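You operate a simulated robot arm through the tools that you are given. There is no shell and no other tool.

You run a simulated robot arm. Do the job below in one go: nothing can be reset, and whatever is moved stays where it is left.

JOB
Put things in order on the front of the fixture table. At the end: the white jig pin stands where the silver pipe fitting stood; the green pad stands on top of the white note pad; the silver pipe fitting from the front of the fixture table stands where the silver short tube stood; the silver short tube from the front of the fixture table stands where the green pad stood; whatever was shut is shut again. Leave all else as you found it, and nothing knocked over.

Only the result counts: the job must be done as asked and must still hold three seconds after the hand-in. Knocking over, shifting, dropping, spilling or breaking anything else fails it.

ROBOT AND FRAMES
A 6-joint arm with a two-finger gripper, fixed in place. Base frame: the origin is at the foot of the arm, x ahead of it, y to its left, z up; the work surface is at about z = 0. Units: mm, rad, N and s.
With the tool pointing down near the work surface it reaches from about 180 to 480 mm from the base axis. Its first joint turns from -1.152 to 1.152 rad. Payload 1.76 kg.
Tool frame: the origin (TCP) lies between the finger pads and is the grasp point; the fingertips stand 29 mm ahead of it; z points along the fingers, y is the line along which they close. The gripper opens to 82 mm; its body begins 58 mm behind the TCP.
Orientation is that of the tool frame in the base frame, as a unit quaternion [w, x, y, z]. With the fingers straight down and closing along the base's y, the tool's x points along the base's -x, its y along +y and its z along -z.

CONTROLS
- The arm moves only by the tool drive_tool. Its argument "steps" is a list of rows, each a list of 7 numbers: the shift along the base's x, y, z in mm, then the turn, a rotation vector about the base's x, y, z in rad, then the finger opening in mm, from 0 to 82. In form: [[tx, ty, tz, rx, ry, rz, jaw], ...]. A call has 1 to 20 rows; each row is the pose to reach, as a shift and turn from the pose commanded when the call began. Each row takes 0.2 s and may step no farther than 50 mm and 0.15 rad from the row before; otherwise, or with a gripper value out of range, the whole call is refused. A pose out of reach is approached as far as the arm can. The call stops where the force on the tool passes 40 N (or 10 N more than at its start, if that is more) or the arm is blocked; 0.2 s more then pass. Each finger travels about 203.5 mm/s and halts on what it meets, pressing with about 27 N; the grip force reading is that of the motor and also rises with nothing between the fingers. The clock runs only during rows and for 0.2 s after the last one: add rows that repeat a pose to give the fingers time. It gives the time, the measured TCP pose, the force on the tool (base axes), the opening and the grip force at its end, in the units of the frame above (readings bear some noise), with the torque about the TCP (base axes, N m) and any sound that the robot's microphone picked up.
- Cameras (640 x 400 px; columns grow to the right, rows downward): "scene" is fixed at [66.2, 344.6, 421.4]; the picture's right is [-0.64, -0.77, 0.00], its down [-0.45, 0.37, -0.82] and it looks along [0.63, -0.52, -0.58] (base axes); focal length 226 px, centre (320, 200). "wrist" rides on the gripper at [79, 4, -89] in the tool frame; the picture's right is [-0.05, 1.00, 0.00], its down [-0.71, -0.04, -0.71] and it looks along [-0.71, -0.04, 0.71] (tool axes); focal length 256 px, centre (320, 200). There is no depth. A picture from a camera that has moved, and an enlarged one, comes with that camera's place and axes in the base frame and with its lens.
- get_image(camera): a new picture of that camera. It takes no simulated time.
- zoom(camera, box): a new picture of the part [left, top, right, bottom] of that camera's present view, enlarged. It takes no simulated time.
- sign_off(): hands the job in; it is judged then, once.

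Nothing tells you positions but the pictures and the camera data. Unless the task says otherwise, let go and move clear before handing in.

The tools are called by a JSON object that holds its "fn" and its "kwargs". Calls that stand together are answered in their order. drive_tool: Moves the arm, as the interface text tells. Its arguments: {"type":"object","properties":{"steps":{"type":"array","items":{"type":"array","items":{"type":"number"}}}},"required":["steps"]} The other tools are called the same way: get_image (camera) takes a picture; zoom (camera, box) takes an enlarged picture of a part of a camera's view; sign_off () hands the job in.

At the start:

```text
t: 0.0
eef_pos: [277.7, 118.9, 299.9]
orientation: [0.001, 0.0, 1.0, 0.0]
contact_force: [0.0, -0.2, -0.7]
moment: [0.0, -0.01, 0.0]
width: 82.0
grip_force: 0.0
```

scene: 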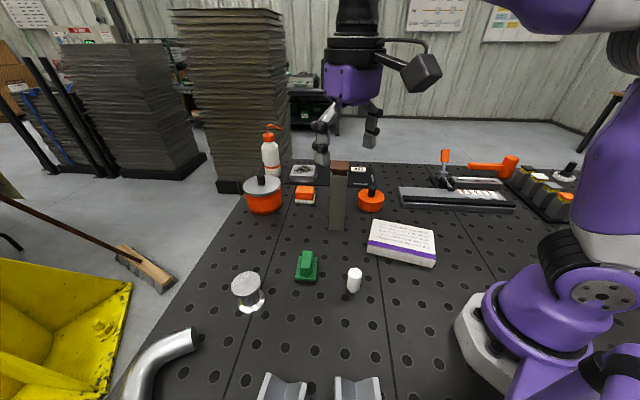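
wrist: 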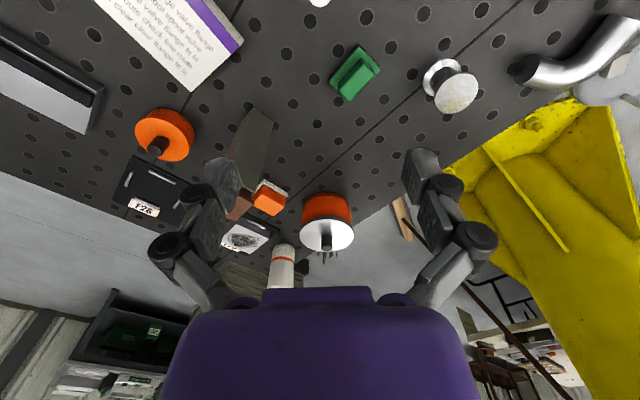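

I see a green pad, a white pin, a silver flanged piece, a bent silver tube and a white note pad on the table. I'll zoom in to identify the parts and fix their positions.

{"fn": "zoom", "kwargs": {"camera": "scene", "box": [200, 200, 440, 350]}}

{"fn": "zoom", "kwargs": {"camera": "scene", "box": [100, 280, 420, 400]}}

{"fn": "zoom", "kwargs": {"camera": "scene", "box": [230, 120, 550, 280]}}

{"fn": "zoom", "kwargs": {"camera": "wrist", "box": [300, 0, 640, 160]}}

```text
2.67 times, centred on (320, 275) of scene
camera zoom: at [66.2, 344.6, 421.4], right [-0.64, -0.77, 0.0], down [-0.45, 0.37, -0.82], along [0.63, -0.52, -0.58], focal length 602 px, centre (320, 0)
```

zoom: 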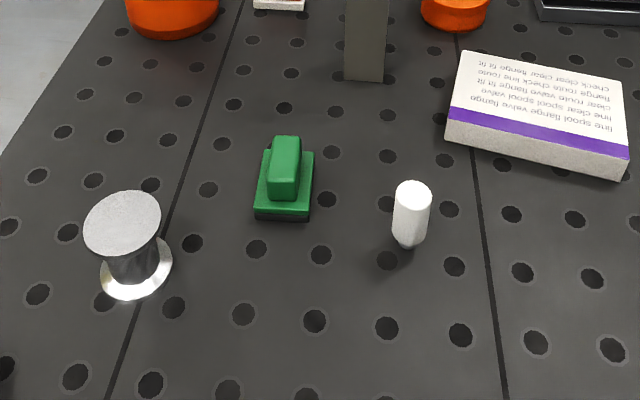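

```text
2.00 times, centred on (260, 340) of scene
camera zoom: at [66.2, 344.6, 421.4], right [-0.64, -0.77, 0.0], down [-0.45, 0.37, -0.82], along [0.63, -0.52, -0.58], focal length 451 px, centre (440, -80)
```

zoom: 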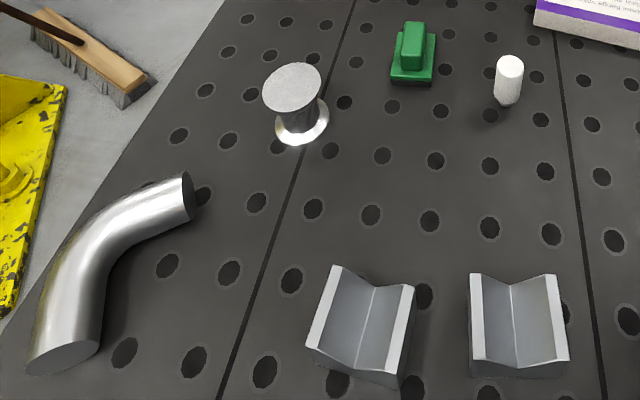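

```text
2.00 times, centred on (390, 200) of scene
camera zoom: at [66.2, 344.6, 421.4], right [-0.64, -0.77, 0.0], down [-0.45, 0.37, -0.82], along [0.63, -0.52, -0.58], focal length 451 px, centre (180, 200)
```

zoom: 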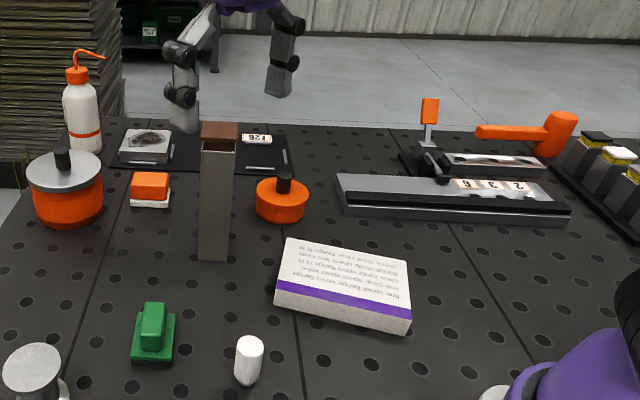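

```text
1.88 times, centred on (470, 80) of wrist
camera zoom: at [199.2, 123.5, 389.4], right [0.05, 1.0, 0.0], down [0.71, -0.04, 0.71], along [0.71, -0.04, -0.71], focal length 482 px, centre (38, 426)
```

zoom: 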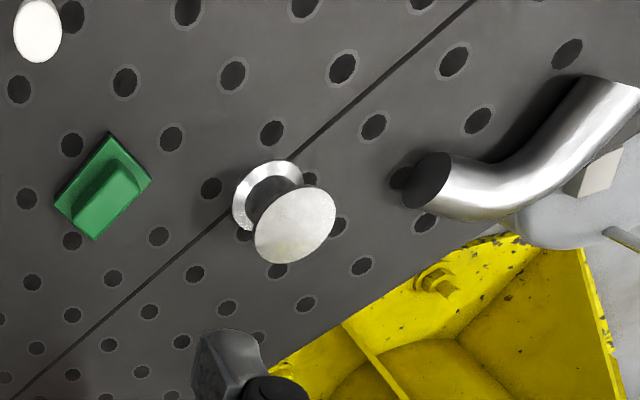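

The flanged silver spool, green pad and white pin are all near the front. I can't yet see an obvious second silver part, so I'll look closer at the tall tower, the orange lidded pieces and the area behind them.

{"fn": "zoom", "kwargs": {"camera": "scene", "box": [280, 140, 400, 240]}}

{"fn": "zoom", "kwargs": {"camera": "wrist", "box": [100, 80, 360, 280]}}

{"fn": "zoom", "kwargs": {"camera": "scene", "box": [220, 120, 340, 220]}}

{"fn": "zoom", "kwargs": {"camera": "scene", "box": [390, 130, 590, 220]}}

```text
4.00 times, centred on (340, 190) of scene
camera zoom: at [66.2, 344.6, 421.4], right [-0.64, -0.77, 0.0], down [-0.45, 0.37, -0.82], along [0.63, -0.52, -0.58], focal length 903 px, centre (240, 240)
```

zoom: 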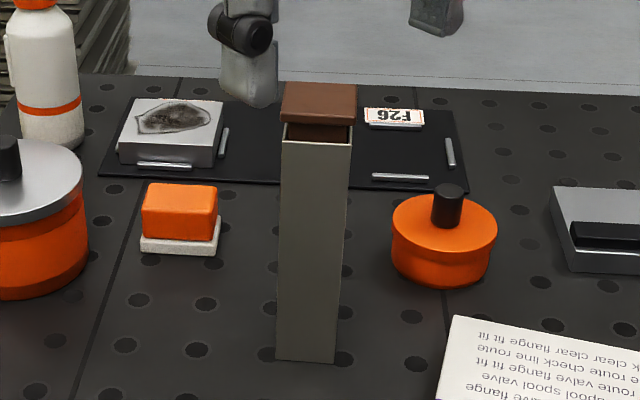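

```text
2.00 times, centred on (230, 180) of wrist
camera zoom: at [199.2, 123.5, 389.4], right [0.05, 1.0, 0.0], down [0.71, -0.04, 0.71], along [0.71, -0.04, -0.71], focal length 512 px, centre (500, 240)
```

zoom: 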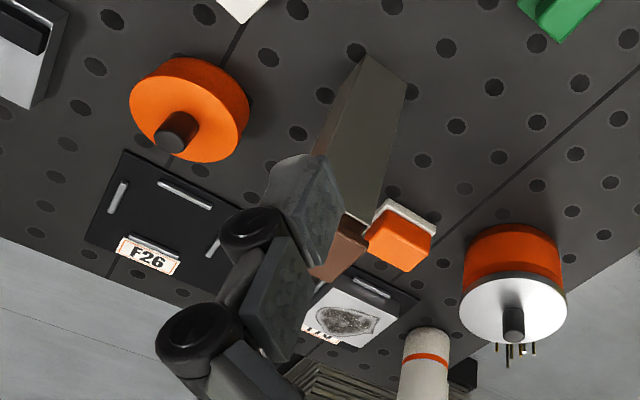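

```text
4.00 times, centred on (280, 170) of scene
camera zoom: at [66.2, 344.6, 421.4], right [-0.64, -0.77, 0.0], down [-0.45, 0.37, -0.82], along [0.63, -0.52, -0.58], focal length 903 px, centre (480, 320)
```

zoom: 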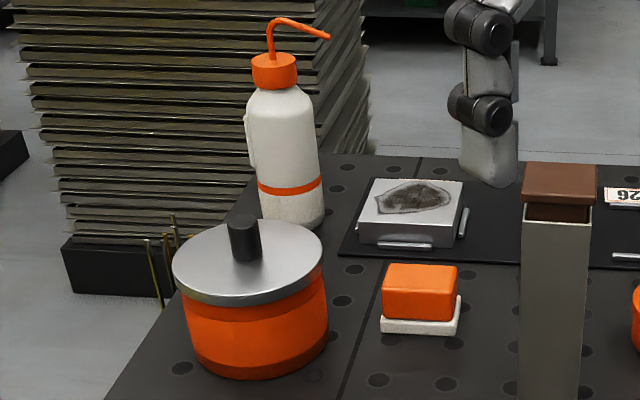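

```text
3.20 times, centred on (490, 175) of scene
camera zoom: at [66.2, 344.6, 421.4], right [-0.64, -0.77, 0.0], down [-0.45, 0.37, -0.82], along [0.63, -0.52, -0.58], focal length 722 px, centre (-224, 280)
```

zoom: 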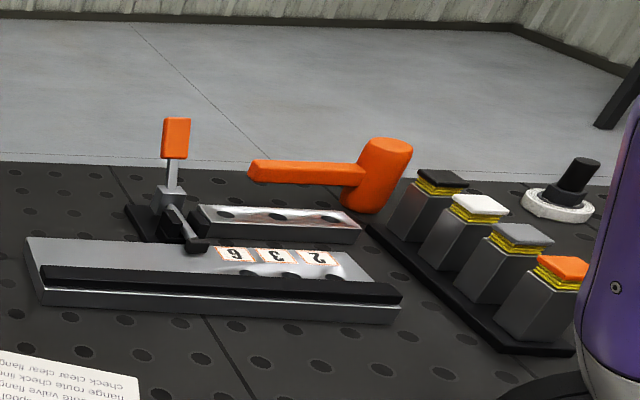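

The tower is an open-topped box closed with a brown stopper, so something may be in it or hidden behind it. I'll swing the arm to the right at height to look from the other side.

{"fn": "drive_tool", "kwargs": {"steps": [[0, -45, 10, 0, 0, 0, 82], [0, -90, 20, 0, 0, 0, 82], [0, -135, 30, 0, 0, 0, 82], [0, -180, 30, 0, 0, 0, 82], [0, -220, 30, 0, 0, 0, 82], [0, -220, 30, 0, 0, 0, 82]]}}

{"fn": "get_image", "kwargs": {"camera": "wrist"}}

{"fn": "get_image", "kwargs": {"camera": "scene"}}

```text
t: 1.4
eef_pos: [278.6, -103.0, 329.0]
orientation: [0.001, 0.0, 1.0, 0.001]
contact_force: [0.2, 0.7, 0.4]
moment: [-0.01, 0.01, 0.0]
width: 82.1
grip_force: 0.0
```

```text
taken
camera wrist: at [198.7, -97.4, 420.3], right [0.05, 1.0, 0.0], down [0.71, -0.04, 0.71], along [0.71, -0.04, -0.71], focal length 256 px, centre (320, 200)
```

wrist: 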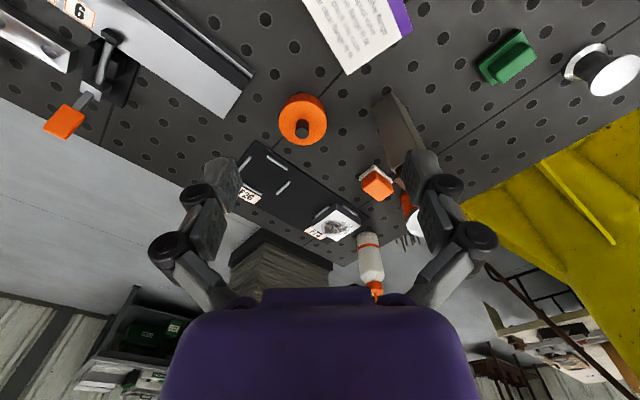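

```text
taken
```

scene: 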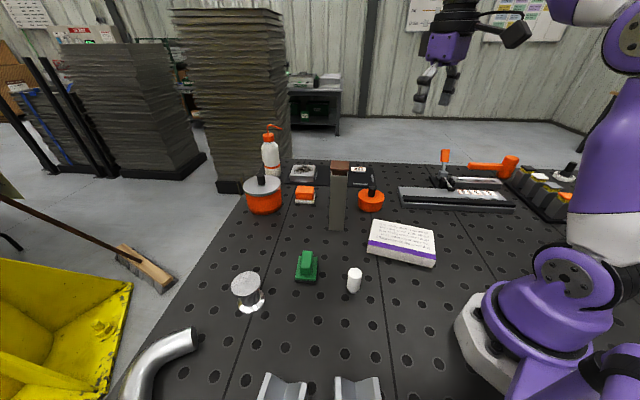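

Nothing stands behind the tower. I'll zoom into this wrist view to check the orange pot and the right part of the table.

{"fn": "zoom", "kwargs": {"camera": "wrist", "box": [220, 60, 440, 260]}}

{"fn": "zoom", "kwargs": {"camera": "wrist", "box": [0, 0, 260, 160]}}

{"fn": "zoom", "kwargs": {"camera": "wrist", "box": [440, 0, 640, 125]}}

```text
2.00 times, centred on (330, 160) of wrist
camera zoom: at [198.7, -97.4, 420.3], right [0.05, 1.0, 0.0], down [0.71, -0.04, 0.71], along [0.71, -0.04, -0.71], focal length 512 px, centre (300, 280)
```

zoom: 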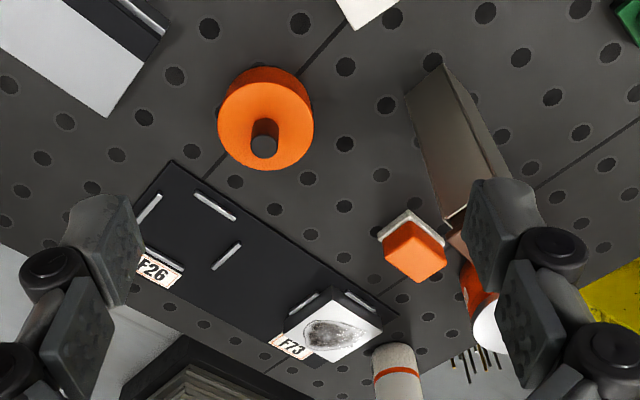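

```text
2.46 times, centred on (130, 80) of wrist
camera zoom: at [198.7, -97.4, 420.3], right [0.05, 1.0, 0.0], down [0.71, -0.04, 0.71], along [0.71, -0.04, -0.71], focal length 630 px, centre (788, 495)
```

zoom: 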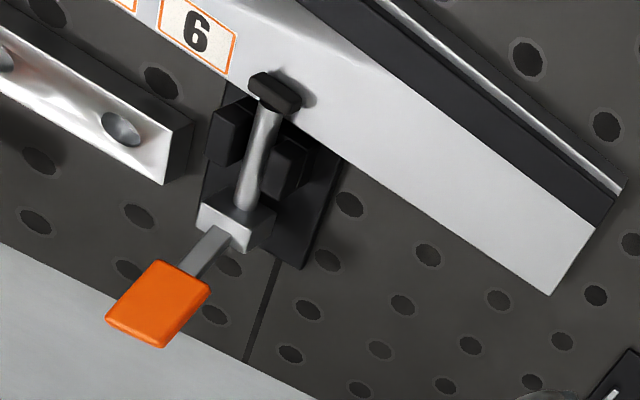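

```text
3.20 times, centred on (540, 62) of wrist
camera zoom: at [198.7, -97.4, 420.3], right [0.05, 1.0, 0.0], down [0.71, -0.04, 0.71], along [0.71, -0.04, -0.71], focal length 819 px, centre (-384, 640)
```

zoom: 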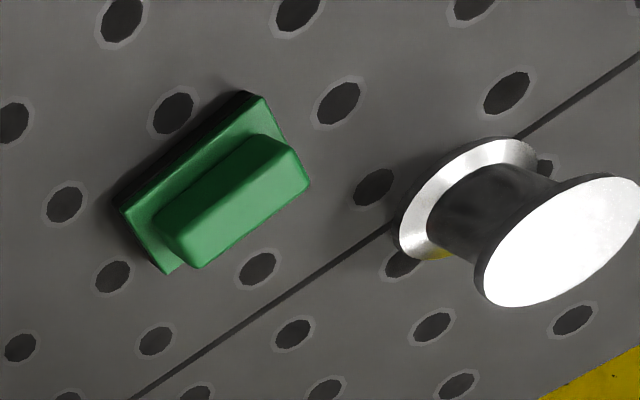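

The pot and clamp area show no tube. I'll swing to the left side to look at the bent pipe, the spool and the V-blocks from above.

{"fn": "drive_tool", "kwargs": {"steps": [[0, 45, 0, 0, 0, 0, 82], [0, 90, 0, 0, 0, 0, 82], [0, 135, 0, 0, 0, 0, 82], [0, 180, 0, 0, 0, 0, 82], [0, 225, 0, 0, 0, 0, 82], [-10, 270, 0, 0, 0, 0, 82], [-20, 315, 0, 0, 0, 0, 82], [-30, 360, 0, 0, 0, 0, 82], [-40, 400, 0, 0, 0, 0, 82], [-50, 430, 0, 0, 0, 0, 82], [-50, 430, 0, 0, 0, 0, 82]]}}

{"fn": "get_image", "kwargs": {"camera": "wrist"}}

{"fn": "get_image", "kwargs": {"camera": "scene"}}

```text
t: 3.8
eef_pos: [216.0, 310.2, 308.0]
orientation: [0.0, 0.0, 1.0, 0.001]
contact_force: [-0.1, 0.1, 0.3]
moment: [0.02, 0.03, -0.01]
width: 81.8
grip_force: 0.1
out of reach, approached as far as the arm can: row 8, 9, 10, 11
```

```text
taken
camera wrist: at [136.1, 316.2, 397.4], right [0.05, 1.0, 0.0], down [0.7, -0.04, 0.71], along [0.71, -0.04, -0.71], focal length 256 px, centre (320, 200)
```

wrist: 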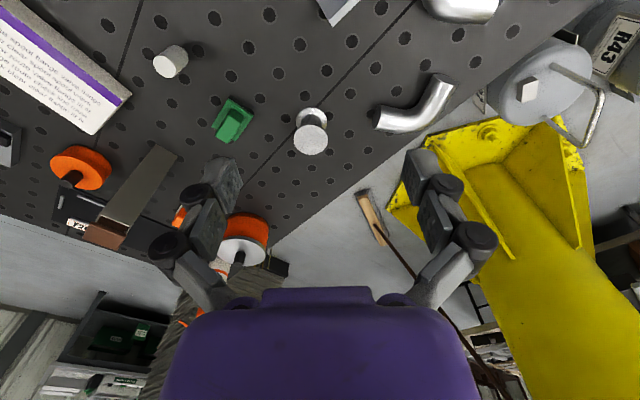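

```text
taken
```

scene: 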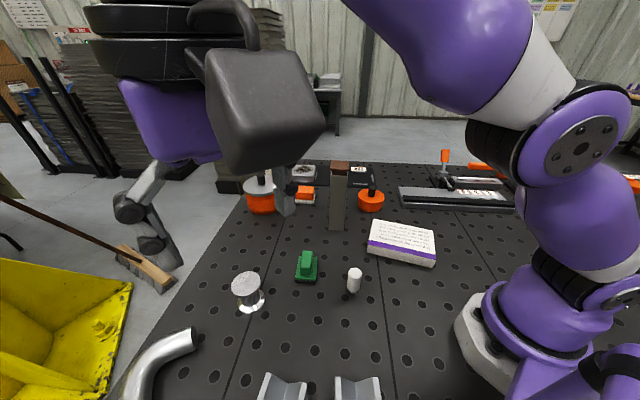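

There's another silver object at the top edge of this view, near the V-blocks. I'll zoom on it, the elbow, and the spool.

{"fn": "zoom", "kwargs": {"camera": "wrist", "box": [300, 0, 540, 150]}}

{"fn": "zoom", "kwargs": {"camera": "wrist", "box": [140, 30, 340, 155]}}

{"fn": "zoom", "kwargs": {"camera": "scene", "box": [80, 300, 240, 400]}}

{"fn": "zoom", "kwargs": {"camera": "wrist", "box": [300, -100, 540, 50]}}

```text
2.67 times, centred on (420, 75) of wrist
camera zoom: at [136.1, 316.2, 397.4], right [0.05, 1.0, 0.0], down [0.7, -0.04, 0.71], along [0.71, -0.04, -0.71], focal length 683 px, centre (53, 533)
```

zoom: 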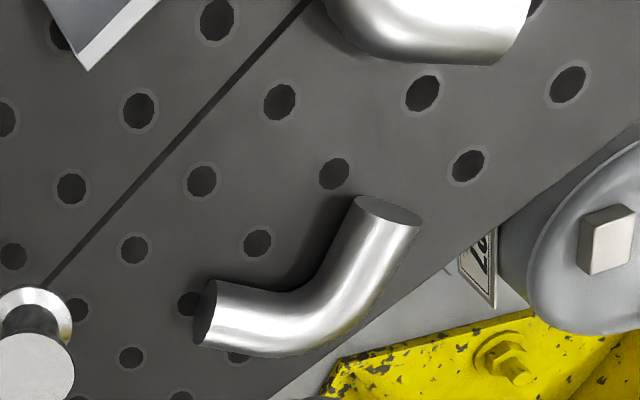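

```text
3.20 times, centred on (240, 92) of wrist
camera zoom: at [136.1, 316.2, 397.4], right [0.05, 1.0, 0.0], down [0.7, -0.04, 0.71], along [0.71, -0.04, -0.71], focal length 819 px, centre (576, 544)
```

zoom: 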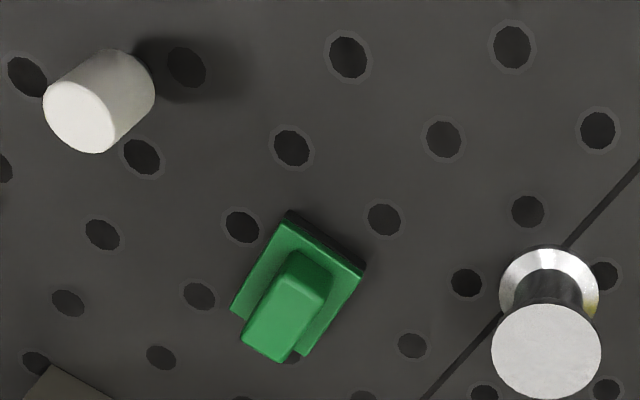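

```text
4.00 times, centred on (160, 350) of scene
camera zoom: at [66.2, 344.6, 421.4], right [-0.64, -0.77, 0.0], down [-0.45, 0.37, -0.82], along [0.63, -0.52, -0.58], focal length 903 px, centre (960, -400)
```

zoom: 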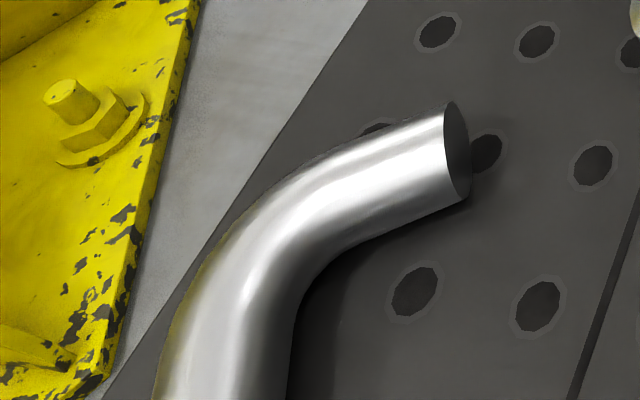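

```text
refused: -100 is not a number from 0 to 400
```

The second bend lies at about (198, 495), also at the edge; both bends are out of working range. I'll inspect the capped box and the orange pot at maximum zoom.

{"fn": "zoom", "kwargs": {"camera": "scene", "box": [320, 150, 368, 180]}}

{"fn": "zoom", "kwargs": {"camera": "scene", "box": [347, 178, 395, 218]}}

{"fn": "zoom", "kwargs": {"camera": "wrist", "box": [40, 120, 200, 260]}}

{"fn": "zoom", "kwargs": {"camera": "scene", "box": [220, 260, 284, 320]}}

```text
13.33 times, centred on (344, 165) of scene
camera zoom: at [66.2, 344.6, 421.4], right [-0.64, -0.77, 0.0], down [-0.45, 0.37, -0.82], along [0.63, -0.52, -0.58], focal length 3009 px, centre (0, 667)
```

zoom: 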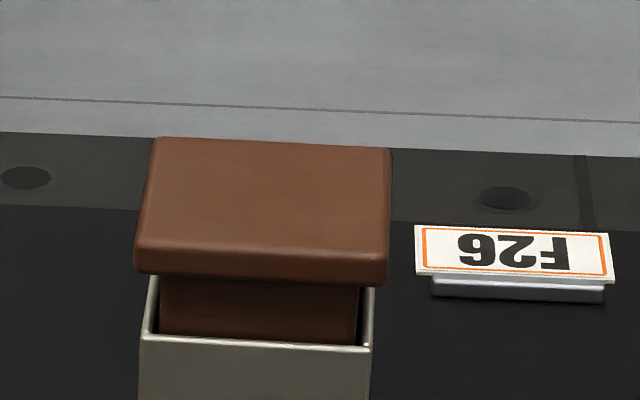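

```text
10.00 times, centred on (371, 198) of scene
camera zoom: at [66.2, 344.6, 421.4], right [-0.64, -0.77, 0.0], down [-0.45, 0.37, -0.82], along [0.63, -0.52, -0.58], focal length 2256 px, centre (-190, 220)
```

zoom: 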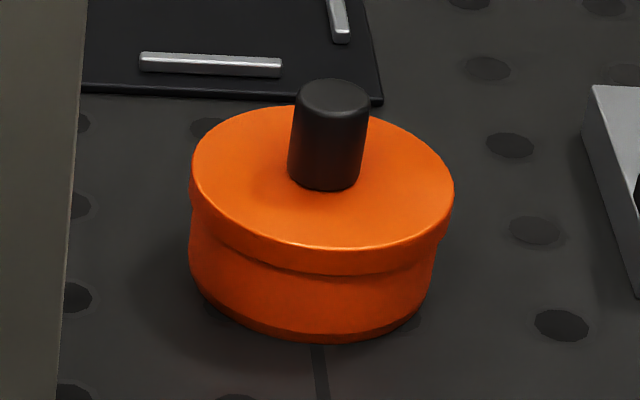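

```text
2.86 times, centred on (120, 190) of wrist
camera zoom: at [136.1, 316.2, 397.4], right [0.05, 1.0, 0.0], down [0.7, -0.04, 0.71], along [0.71, -0.04, -0.71], focal length 731 px, centre (891, 229)
```

zoom: 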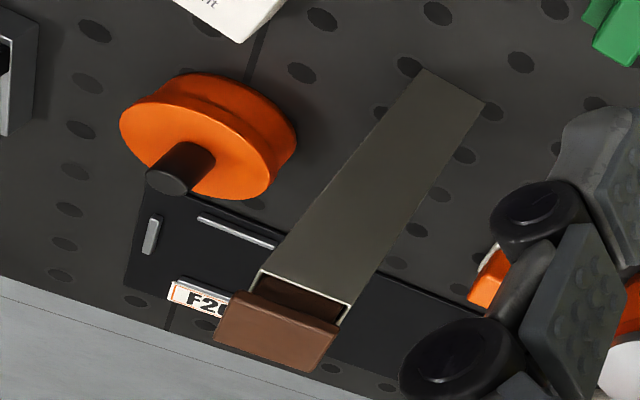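

```text
6.67 times, centred on (252, 290) of scene
camera zoom: at [66.2, 344.6, 421.4], right [-0.64, -0.77, 0.0], down [-0.45, 0.37, -0.82], along [0.63, -0.52, -0.58], focal length 1504 px, centre (773, -400)
```

zoom: 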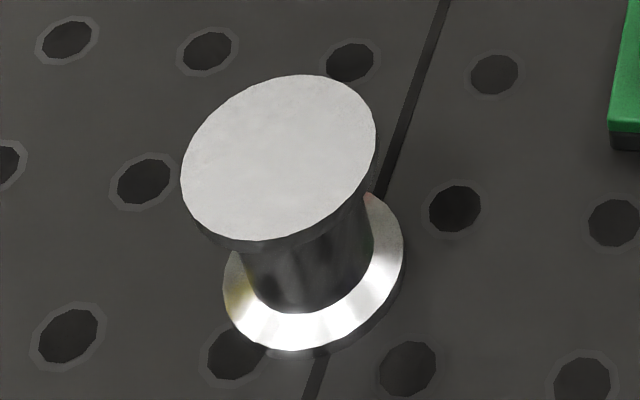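

I'll tilt the wrist so its camera looks straight down here, to survey the whole left and near side of the table for anything I've missed.

{"fn": "drive_tool", "kwargs": {"steps": [[0, 0, 0, 0, 0.13, 0, 82], [0, 0, 0, 0, 0.26, 0, 82], [0, 0, 0, 0, 0.39, 0, 82], [0, 0, 0, 0, 0.52, 0, 82], [0, 0, 0, 0, 0.65, 0, 82], [0, 0, 0, 0, 0.78, 0, 82], [0, 0, 0, 0, 0.78, 0, 82]]}}

{"fn": "get_image", "kwargs": {"camera": "wrist"}}

```text
t: 5.4
eef_pos: [195.8, 175.8, 162.1]
orientation: [-0.362, -0.004, 0.932, -0.009]
contact_force: [0.6, 0.0, 0.1]
moment: [0.01, 0.04, 0.0]
width: 82.0
grip_force: 0.2
out of reach, approached as far as the arm can: row 1, 2, 3, 4, 5, 6, 7
```

```text
taken
camera wrist: at [196.5, 182.9, 281.9], right [0.03, 1.0, -0.05], down [1.0, -0.02, 0.05], along [0.04, -0.05, -1.0], focal length 256 px, centre (320, 200)
```

wrist: 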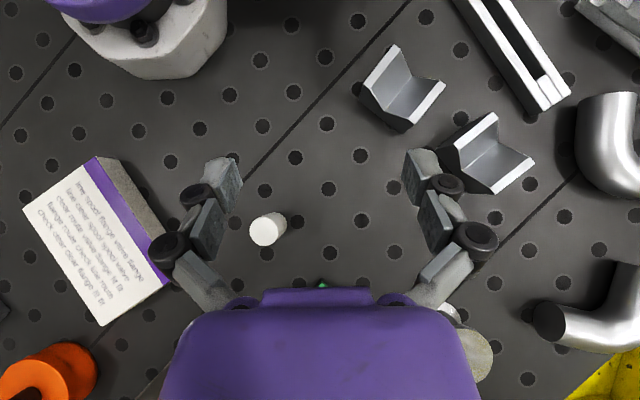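

No tube there either, and that out-of-reach command lowered the arm, so I'll stay inside the reach from here on. A small upward test move will show which pose the shifts are counted from.

{"fn": "drive_tool", "kwargs": {"steps": [[0, 0, 20, 0, 0, 0, 82]]}}

```text
t: 5.8
eef_pos: [190.5, 157.0, 163.9]
orientation: [-0.377, 0.0, 0.926, 0.0]
contact_force: [-0.2, -0.4, -0.1]
moment: [0.01, 0.0, 0.02]
width: 82.1
grip_force: 0.2
out of reach, approached as far as the arm can: row 1
```

{"fn": "drive_tool", "kwargs": {"steps": [[4, -40, -8, 0, -0.13, 0, 82], [8, -80, -16, 0, -0.26, 0, 82], [12, -120, -24, 0, -0.39, 0, 82], [16, -160, -30, 0, -0.52, 0, 82], [20, -200, -40, 0, -0.65, 0, 82], [30, -230, -45, 0, -0.78, 0, 82], [40, -240, -45, 0, -0.78, 0, 82], [40, -240, -45, 0, -0.78, 0, 82]]}}

{"fn": "get_image", "kwargs": {"camera": "scene"}}

```text
t: 7.6
eef_pos: [196.9, -76.7, 234.6]
orientation: [-0.087, -0.001, 0.996, 0.011]
contact_force: [0.6, 0.3, 0.1]
moment: [0.0, 0.03, 0.03]
width: 82.1
grip_force: 0.0
out of reach, approached as far as the arm can: row 2, 3, 4, 5, 6, 7, 8
```

```text
taken
```

scene: 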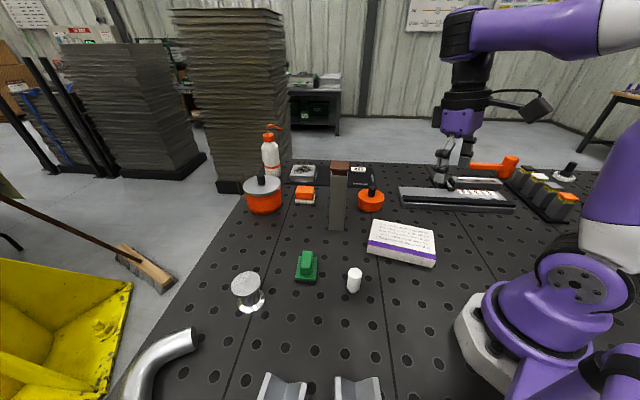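

The arm ended somewhere different from what I expected. I'll command a null move to see where it settles before going on.

{"fn": "drive_tool", "kwargs": {"steps": [[0, 0, 0, 0, 0, 0, 82], [0, 0, 0, 0, 0, 0, 82]]}}

```text
t: 8.2
eef_pos: [196.7, -76.0, 235.0]
orientation: [-0.086, -0.001, 0.996, 0.01]
contact_force: [-0.4, 0.2, -0.3]
moment: [0.01, 0.01, 0.0]
width: 82.1
grip_force: 0.0
```

The null move holds, so shifts count from the reached pose. I'll straighten the tool and go to a known good region.

{"fn": "drive_tool", "kwargs": {"steps": [[20, 0, 15, -0.01, -0.06, 0, 82], [45, 0, 35, -0.02, -0.12, 0, 82], [75, 0, 55, -0.02, -0.172, 0, 82], [85, 0, 65, -0.02, -0.172, 0, 82], [85, 0, 65, -0.02, -0.172, 0, 82]]}}

{"fn": "get_image", "kwargs": {"camera": "wrist"}}

```text
t: 9.4
eef_pos: [283.2, -75.8, 300.7]
orientation: [0.0, 0.0, 1.0, 0.002]
contact_force: [-0.2, 0.2, 0.3]
moment: [-0.01, -0.01, 0.0]
width: 82.2
grip_force: 0.0
out of reach, approached as far as the arm can: row 1, 2
```

```text
taken
camera wrist: at [203.5, -70.8, 391.1], right [0.05, 1.0, 0.0], down [0.71, -0.04, 0.71], along [0.71, -0.04, -0.71], focal length 256 px, centre (320, 200)
```

wrist: 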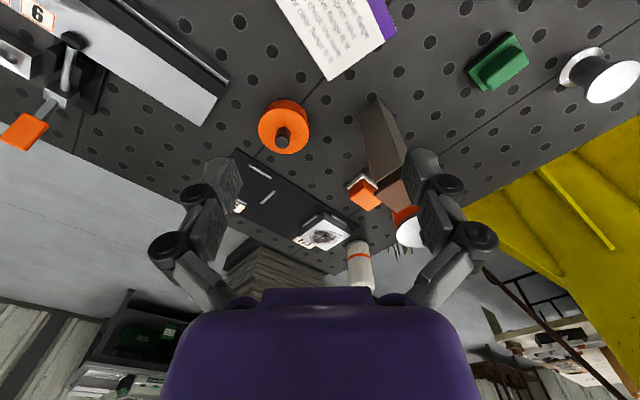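

Back in a good pose. Now I'll look over the right-hand side of the table.

{"fn": "drive_tool", "kwargs": {"steps": [[-5, -40, 0, 0, 0, 0, 82], [-10, -80, 0, 0, 0, 0, 82], [-15, -120, 0, 0, 0, 0, 82], [-20, -150, 0, 0, 0, 0, 82], [-20, -150, 0, 0, 0, 0, 82]]}}

{"fn": "get_image", "kwargs": {"camera": "wrist"}}

{"fn": "get_image", "kwargs": {"camera": "scene"}}

```text
t: 10.6
eef_pos: [264.5, -227.3, 299.5]
orientation: [-0.001, -0.001, 1.0, 0.001]
contact_force: [0.0, -0.3, 0.1]
moment: [0.03, -0.01, 0.02]
width: 82.0
grip_force: 0.1
```

```text
taken
camera wrist: at [184.1, -222.1, 390.9], right [0.05, 1.0, 0.0], down [0.71, -0.04, 0.71], along [0.71, -0.03, -0.71], focal length 256 px, centre (320, 200)
```

wrist: 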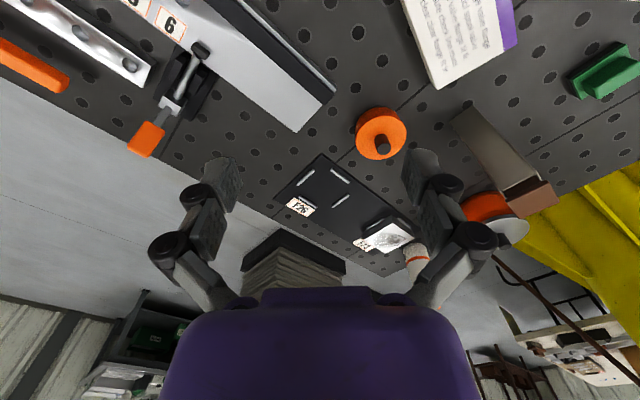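

```text
taken
```

scene: 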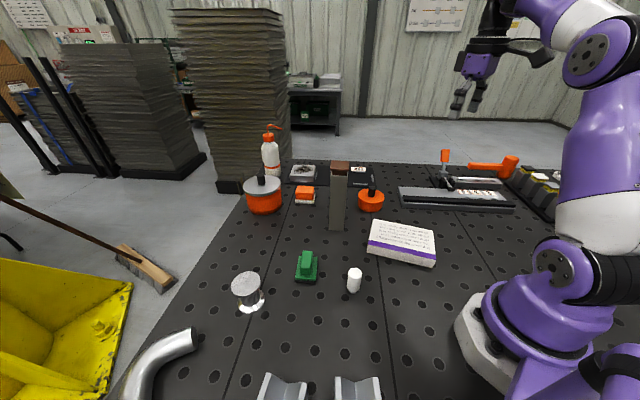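

I still don't see a separate silver tube on the open table, so one of the closed containers matters. I'll zoom on the capped box and the pot from this side.

{"fn": "zoom", "kwargs": {"camera": "wrist", "box": [440, 90, 600, 230]}}

{"fn": "zoom", "kwargs": {"camera": "wrist", "box": [340, 90, 420, 170]}}

{"fn": "zoom", "kwargs": {"camera": "wrist", "box": [440, 160, 560, 260]}}

```text
2.86 times, centred on (520, 160) of wrist
camera zoom: at [184.1, -222.1, 390.9], right [0.05, 1.0, 0.0], down [0.71, -0.04, 0.71], along [0.71, -0.03, -0.71], focal length 731 px, centre (-251, 314)
```

zoom: 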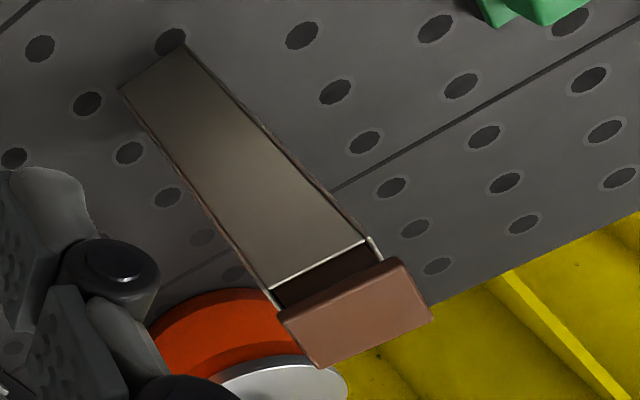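

```text
5.00 times, centred on (380, 130) of wrist
camera zoom: at [184.1, -222.1, 390.9], right [0.05, 1.0, 0.0], down [0.71, -0.04, 0.71], along [0.71, -0.03, -0.71], focal length 1280 px, centre (20, 550)
```

zoom: 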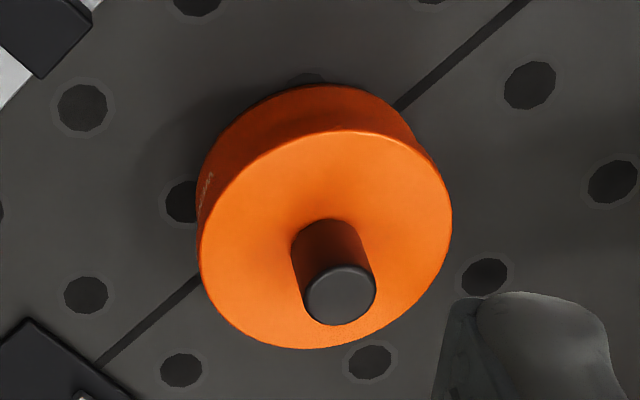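

```text
4.00 times, centred on (500, 210) of wrist
camera zoom: at [184.1, -222.1, 390.9], right [0.05, 1.0, 0.0], down [0.71, -0.04, 0.71], along [0.71, -0.03, -0.71], focal length 1024 px, centre (-400, 160)
```

zoom: 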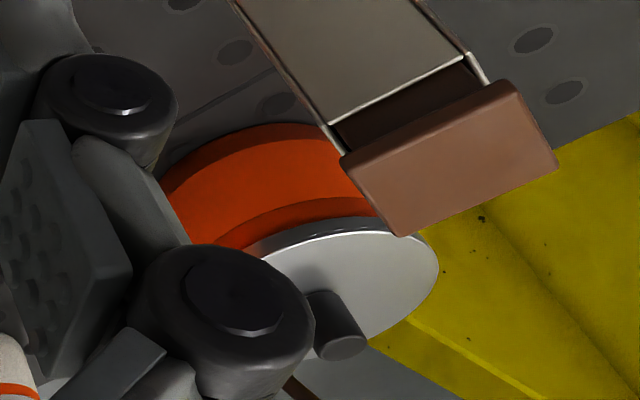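

{"fn": "zoom", "kwargs": {"camera": "wrist", "box": [350, 100, 374, 140]}}

{"fn": "zoom", "kwargs": {"camera": "wrist", "box": [494, 148, 534, 198]}}

```text
10.00 times, centred on (362, 120) of wrist
camera zoom: at [184.1, -222.1, 390.9], right [0.05, 1.0, 0.0], down [0.71, -0.04, 0.71], along [0.71, -0.03, -0.71], focal length 2560 px, centre (-100, 1000)
```

zoom: 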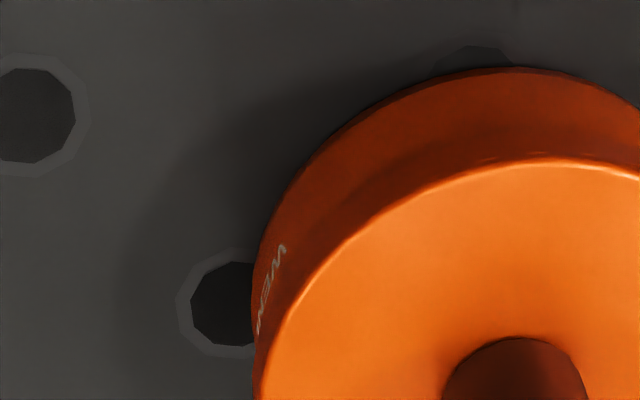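

```text
8.00 times, centred on (514, 173) of wrist
camera zoom: at [184.1, -222.1, 390.9], right [0.05, 1.0, 0.0], down [0.71, -0.04, 0.71], along [0.71, -0.03, -0.71], focal length 2048 px, centre (-1232, 416)
```

zoom: 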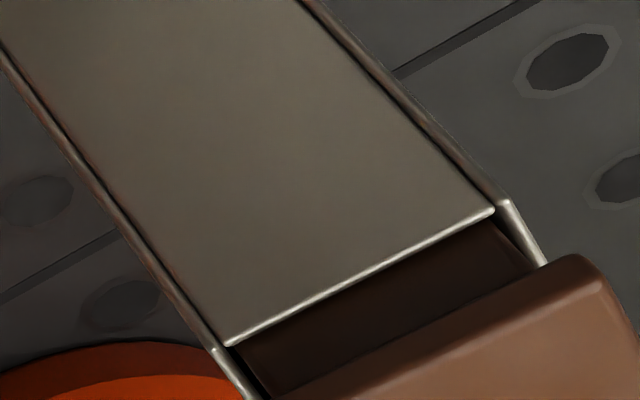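

The pot has lettering on its side. I'll bring the camera lower and turn it to read that label.

{"fn": "drive_tool", "kwargs": {"steps": [[10, 0, -15, 0, 0, 0.13, 82], [20, 0, -30, 0, 0, 0.26, 82], [30, 0, -45, 0, 0, 0.39, 82], [40, 0, -60, 0, 0, 0.52, 82], [50, 0, -75, 0, 0, 0.65, 82], [58, -5, -90, 0, 0, 0.78, 82], [61, -5, -100, 0, 0, 0.9, 82], [61, -5, -100, 0, 0, 0.9, 82]]}}

{"fn": "get_image", "kwargs": {"camera": "wrist"}}

```text
t: 12.4
eef_pos: [324.6, -232.2, 200.2]
orientation: [-0.001, -0.436, 0.9, 0.001]
contact_force: [0.0, 0.4, 0.5]
moment: [-0.04, -0.04, -0.03]
width: 81.9
grip_force: 0.1
```

```text
taken
camera wrist: at [272.1, -290.0, 291.3], right [-0.75, 0.66, 0.0], down [0.47, 0.53, 0.71], along [0.46, 0.53, -0.71], focal length 256 px, centre (320, 200)
```

wrist: 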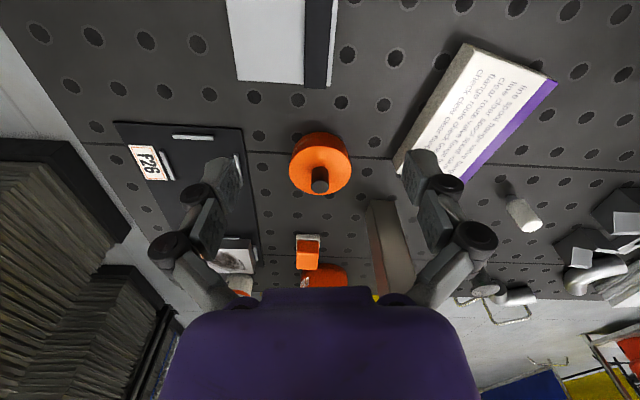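

{"fn": "zoom", "kwargs": {"camera": "wrist", "box": [280, 120, 360, 200]}}

{"fn": "zoom", "kwargs": {"camera": "wrist", "box": [395, 40, 560, 180]}}

{"fn": "zoom", "kwargs": {"camera": "wrist", "box": [280, 220, 380, 290]}}

```text
5.00 times, centred on (320, 160) of wrist
camera zoom: at [272.1, -290.0, 291.3], right [-0.75, 0.66, 0.0], down [0.47, 0.53, 0.71], along [0.46, 0.53, -0.71], focal length 1280 px, centre (320, 400)
```

zoom: 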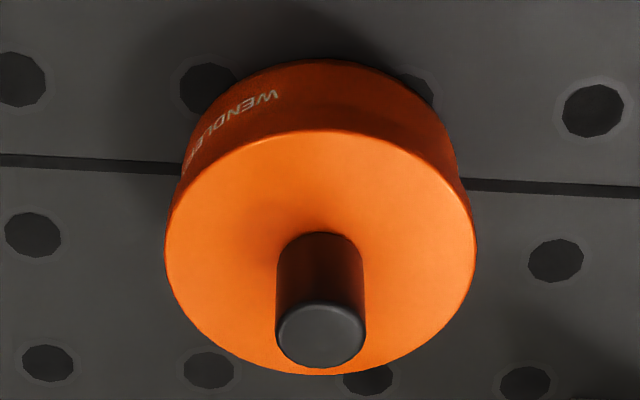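

```text
2.86 times, centred on (478, 110) of wrist
camera zoom: at [272.1, -290.0, 291.3], right [-0.75, 0.66, 0.0], down [0.47, 0.53, 0.71], along [0.46, 0.53, -0.71], focal length 731 px, centre (-130, 457)
```

zoom: 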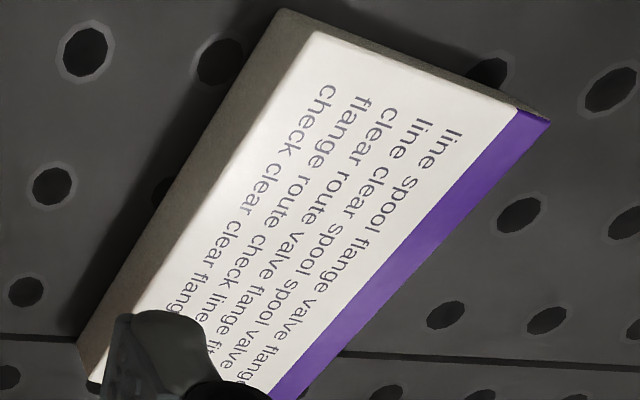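

```text
5.71 times, centred on (330, 255) of wrist
camera zoom: at [272.1, -290.0, 291.3], right [-0.75, 0.66, 0.0], down [0.47, 0.53, 0.71], along [0.46, 0.53, -0.71], focal length 1463 px, centre (263, -114)
```

zoom: 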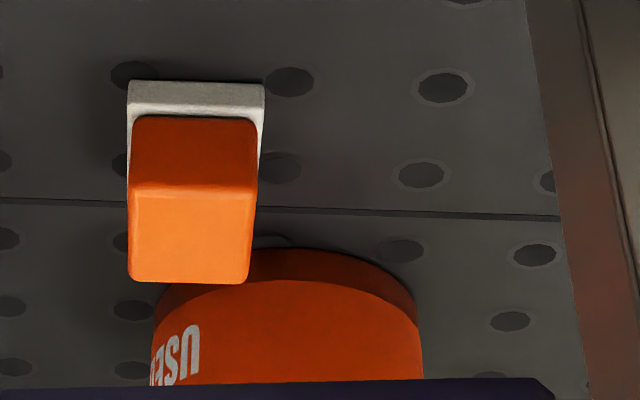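

The pot lettering is just a brand name. From two views the capped square tube stands at about (402, 10), turned 45°, and about 40 mm wide. I'll first test that I can reach this radius at a safe height.

{"fn": "drive_tool", "kwargs": {"steps": [[0, 0, 25, 0, 0, 0, 82], [0, 0, 50, 0, 0, 0, 82], [0, 0, 72, 0, 0, -0.05, 82], [0, 0, 72, 0, 0, -0.115, 82], [0, 0, 72, 0, 0, -0.115, 82]]}}

```text
t: 13.6
eef_pos: [324.5, -231.7, 273.9]
orientation: [-0.002, -0.382, 0.924, 0.001]
contact_force: [0.2, 0.6, -0.2]
moment: [0.0, 0.01, 0.02]
width: 82.2
grip_force: 0.1
```

{"fn": "drive_tool", "kwargs": {"steps": [[12, 40, 0, 0, 0, 0, 82], [24, 80, 0, 0, 0, 0, 82], [36, 120, 0, 0, 0, 0, 82], [48, 160, 0, 0, 0, 0, 82], [60, 200, 0, 0, 0, 0, 82], [70, 230, 0, 0, 0, 0, 82], [70, 230, 0, 0, 0, 0, 82]]}}

{"fn": "get_image", "kwargs": {"camera": "wrist"}}

{"fn": "get_image", "kwargs": {"camera": "scene"}}

```text
t: 15.2
eef_pos: [395.3, -2.1, 273.1]
orientation: [-0.001, -0.382, 0.924, 0.002]
contact_force: [0.7, -0.6, -0.7]
moment: [0.0, -0.02, 0.03]
width: 81.9
grip_force: 0.1
```

```text
taken
camera wrist: at [336.6, -53.1, 364.2], right [-0.67, 0.74, 0.0], down [0.53, 0.47, 0.71], along [0.52, 0.47, -0.71], focal length 256 px, centre (320, 200)
```

wrist: 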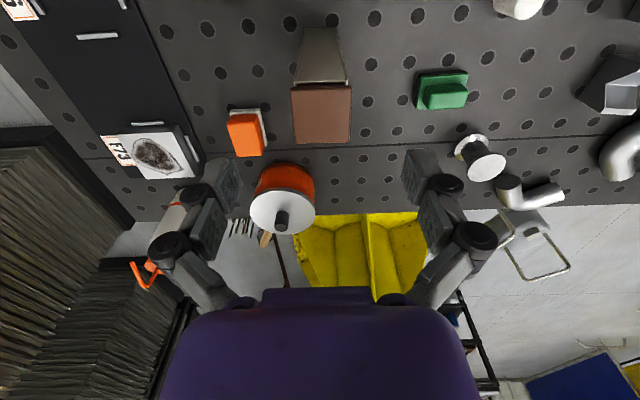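

```text
taken
```

scene: 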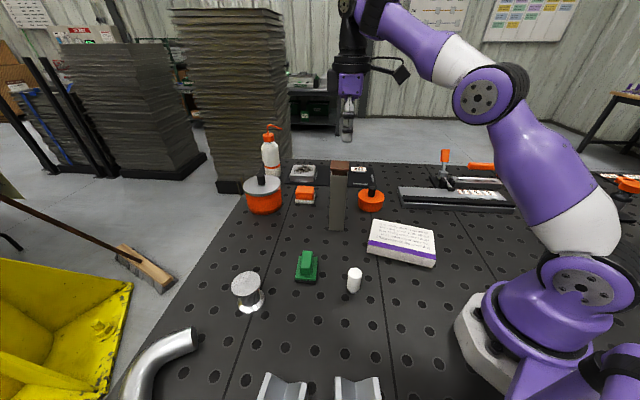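

{"fn": "zoom", "kwargs": {"camera": "wrist", "box": [282, 20, 362, 150]}}

{"fn": "zoom", "kwargs": {"camera": "wrist", "box": [400, 50, 500, 130]}}

{"fn": "zoom", "kwargs": {"camera": "wrist", "box": [440, 120, 580, 220]}}

```text
3.08 times, centred on (322, 85) of wrist
camera zoom: at [336.6, -53.1, 364.2], right [-0.67, 0.74, 0.0], down [0.53, 0.47, 0.71], along [0.52, 0.47, -0.71], focal length 788 px, centre (314, 554)
```

zoom: 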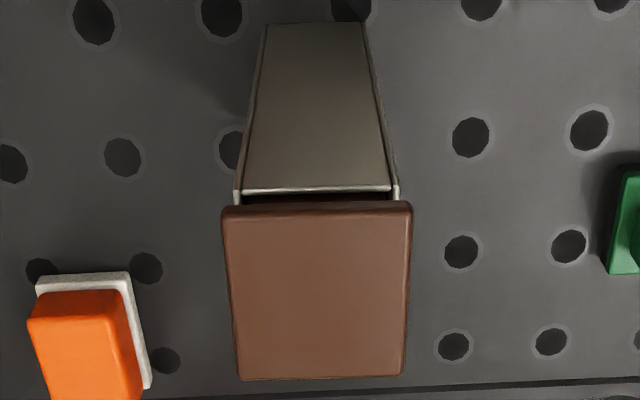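

```text
5.00 times, centred on (450, 90) of wrist
camera zoom: at [336.6, -53.1, 364.2], right [-0.67, 0.74, 0.0], down [0.53, 0.47, 0.71], along [0.52, 0.47, -0.71], focal length 1280 px, centre (-330, 750)
```

zoom: 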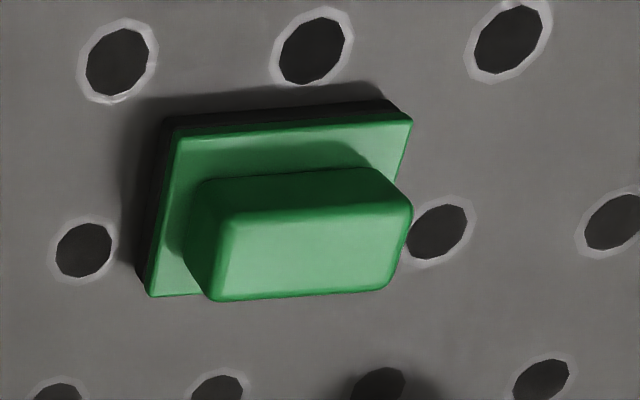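

```text
4.00 times, centred on (510, 170) of wrist
camera zoom: at [336.6, -53.1, 364.2], right [-0.67, 0.74, 0.0], down [0.53, 0.47, 0.71], along [0.52, 0.47, -0.71], focal length 1024 px, centre (-440, 320)
```

zoom: 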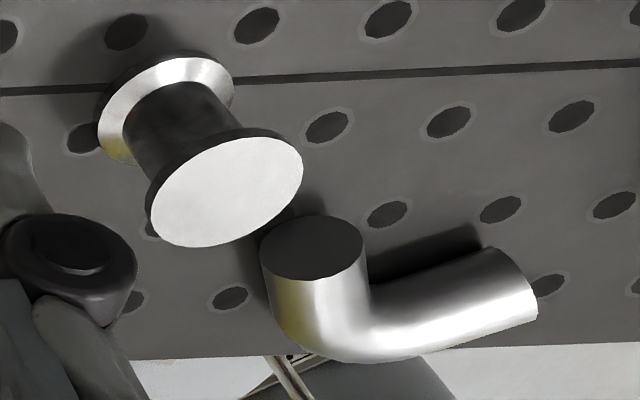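

The cap's top is at about z = 185 and the tube's rim at about 168, so the cap sits slightly proud. I'll lower the open fingers around the cap and check alignment before touching it.

{"fn": "drive_tool", "kwargs": {"steps": [[3, 4, -10, 0, 0, 0, 82], [6, 8.5, -30, 0, 0, 0, 82], [6, 8.5, -50, 0, 0, 0, 82], [6, 8.5, -65, 0, 0, 0, 82], [6, 8.5, -76, 0, 0, 0, 82], [6, 8.5, -76, 0, 0, 0, 82]]}}

{"fn": "get_image", "kwargs": {"camera": "wrist"}}

{"fn": "zoom", "kwargs": {"camera": "scene", "box": [280, 120, 400, 240]}}

```text
t: 16.6
eef_pos: [400.3, 6.3, 198.2]
orientation: [-0.001, -0.383, 0.924, 0.002]
contact_force: [0.1, -0.8, 0.8]
moment: [-0.01, 0.01, -0.03]
width: 81.9
grip_force: 0.0
```

```text
taken
camera wrist: at [341.6, -45.1, 287.0], right [-0.67, 0.74, 0.0], down [0.53, 0.47, 0.71], along [0.52, 0.47, -0.71], focal length 256 px, centre (320, 200)
```

wrist: 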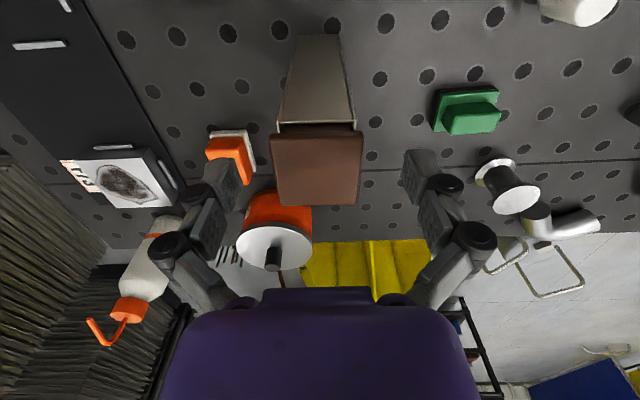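

```text
3.33 times, centred on (340, 180) of scene
camera zoom: at [66.2, 344.6, 421.4], right [-0.64, -0.77, 0.0], down [-0.45, 0.37, -0.82], along [0.63, -0.52, -0.58], focal length 752 px, centre (253, 267)
```

zoom: 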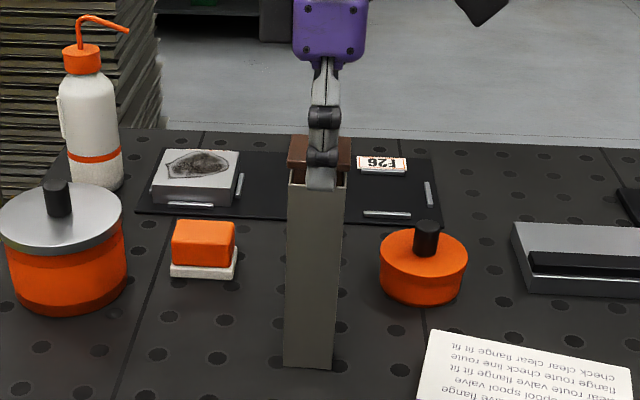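

The cap is centred between the fingers. I'll close gently on it.

{"fn": "drive_tool", "kwargs": {"steps": [[0, 0, 0, 0, 0, 0, 70], [0, 0, 0, 0, 0, 0, 58], [0, 0, 0, 0, 0, 0, 50], [0, 0, 0, 0, 0, 0, 47], [0, 0, 0, 0, 0, 0, 45], [0, 0, 0, 0, 0, 0, 43], [0, 0, 0, 0, 0, 0, 41], [0, 0, 0, 0, 0, 0, 40]]}}

{"fn": "get_image", "kwargs": {"camera": "wrist"}}

```text
t: 18.4
eef_pos: [401.8, 7.1, 197.8]
orientation: [-0.001, -0.383, 0.924, 0.001]
contact_force: [1.2, 0.2, 2.7]
moment: [-0.03, 0.0, -0.01]
width: 41.9
grip_force: 27.3
```

```text
taken
camera wrist: at [341.6, -45.1, 287.3], right [-0.67, 0.74, 0.0], down [0.53, 0.47, 0.71], along [0.52, 0.47, -0.71], focal length 256 px, centre (320, 200)
```

wrist: 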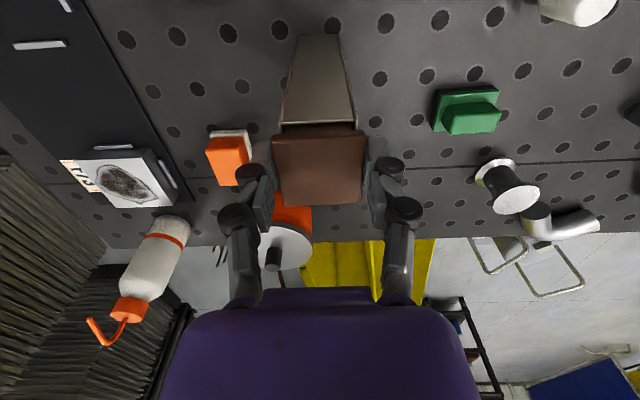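

The cap is gripped at 41.9 mm. I'll lift a little, 8 mm, and check whether only the cap rises.

{"fn": "drive_tool", "kwargs": {"steps": [[0, 0, 2, 0, 0, 0, 38], [0, 0, 4, 0, 0, 0, 38], [0, 0, 6, 0, 0, 0, 38], [0, 0, 8, 0, 0, 0, 38], [0, 0, 8, 0, 0, 0, 38]]}}

{"fn": "get_image", "kwargs": {"camera": "wrist"}}

{"fn": "zoom", "kwargs": {"camera": "scene", "box": [300, 140, 380, 240]}}

```text
t: 19.6
eef_pos: [401.3, 6.0, 205.2]
orientation: [-0.002, -0.383, 0.924, 0.001]
contact_force: [0.1, 0.7, -3.5]
moment: [0.0, 0.01, -0.01]
width: 41.7
grip_force: 27.0
```

```text
taken
camera wrist: at [341.9, -45.3, 295.6], right [-0.67, 0.74, 0.0], down [0.53, 0.47, 0.71], along [0.52, 0.47, -0.71], focal length 256 px, centre (320, 200)
```

wrist: 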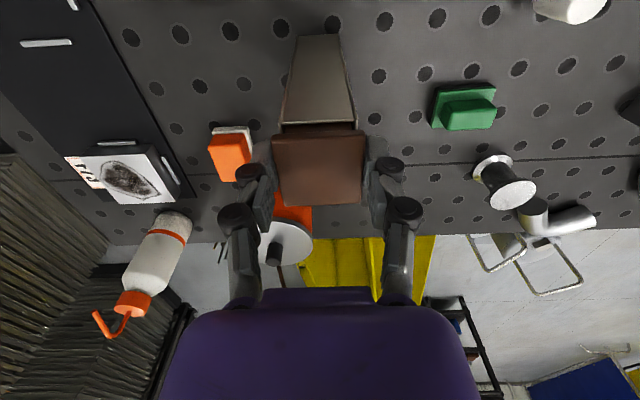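

```text
4.00 times, centred on (340, 190) of scene
camera zoom: at [66.2, 344.6, 421.4], right [-0.64, -0.77, 0.0], down [-0.45, 0.37, -0.82], along [0.63, -0.52, -0.58], focal length 903 px, centre (240, 240)
```

zoom: 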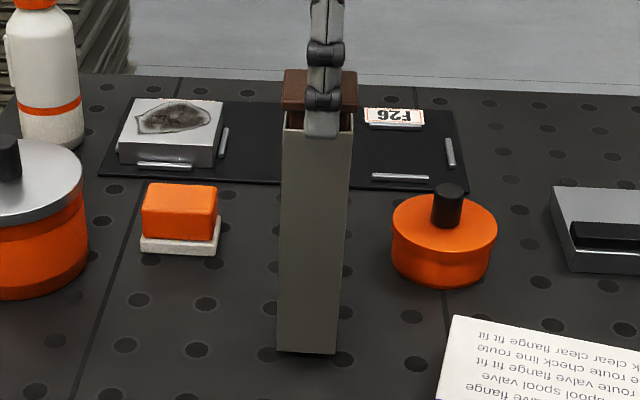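

The whole piece rose with the cap (about 0.35 kg), so it is one body and not a loose lid. I'll set it back exactly where it was and release.

{"fn": "drive_tool", "kwargs": {"steps": [[0, 0, -2, 0, 0, 0, 38], [0, 0, -4, 0, 0, 0, 38], [0, 0, -6, 0, 0, 0, 38], [0, 0, -7.5, 0, 0, 0, 38], [0, 0, -8, 0, 0, 0, 38], [0, 0, -8, 0, 0, 0, 38]]}}

{"fn": "zoom", "kwargs": {"camera": "scene", "box": [300, 140, 380, 240]}}

```text
t: 21.0
eef_pos: [400.3, 6.8, 198.0]
orientation: [-0.001, -0.383, 0.924, 0.001]
contact_force: [-0.1, 0.7, -3.6]
moment: [0.01, -0.02, 0.01]
width: 41.6
grip_force: 27.4
```

```text
4.00 times, centred on (340, 190) of scene
camera zoom: at [66.2, 344.6, 421.4], right [-0.64, -0.77, 0.0], down [-0.45, 0.37, -0.82], along [0.63, -0.52, -0.58], focal length 903 px, centre (240, 240)
```

zoom: 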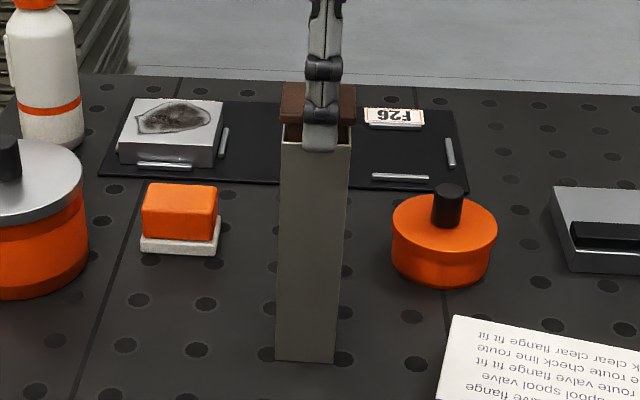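

{"fn": "drive_tool", "kwargs": {"steps": [[0, 0, -0.5, 0, 0, 0, 38], [0, 0, -1, 0, 0, 0, 38], [0, 0, -1, 0, 0, 0, 38]]}}

```text
t: 21.8
eef_pos: [401.5, 7.2, 196.7]
orientation: [-0.001, -0.383, 0.924, 0.001]
contact_force: [-0.9, -1.9, 9.4]
moment: [-0.36, 0.48, 0.05]
width: 41.5
grip_force: 26.9
```

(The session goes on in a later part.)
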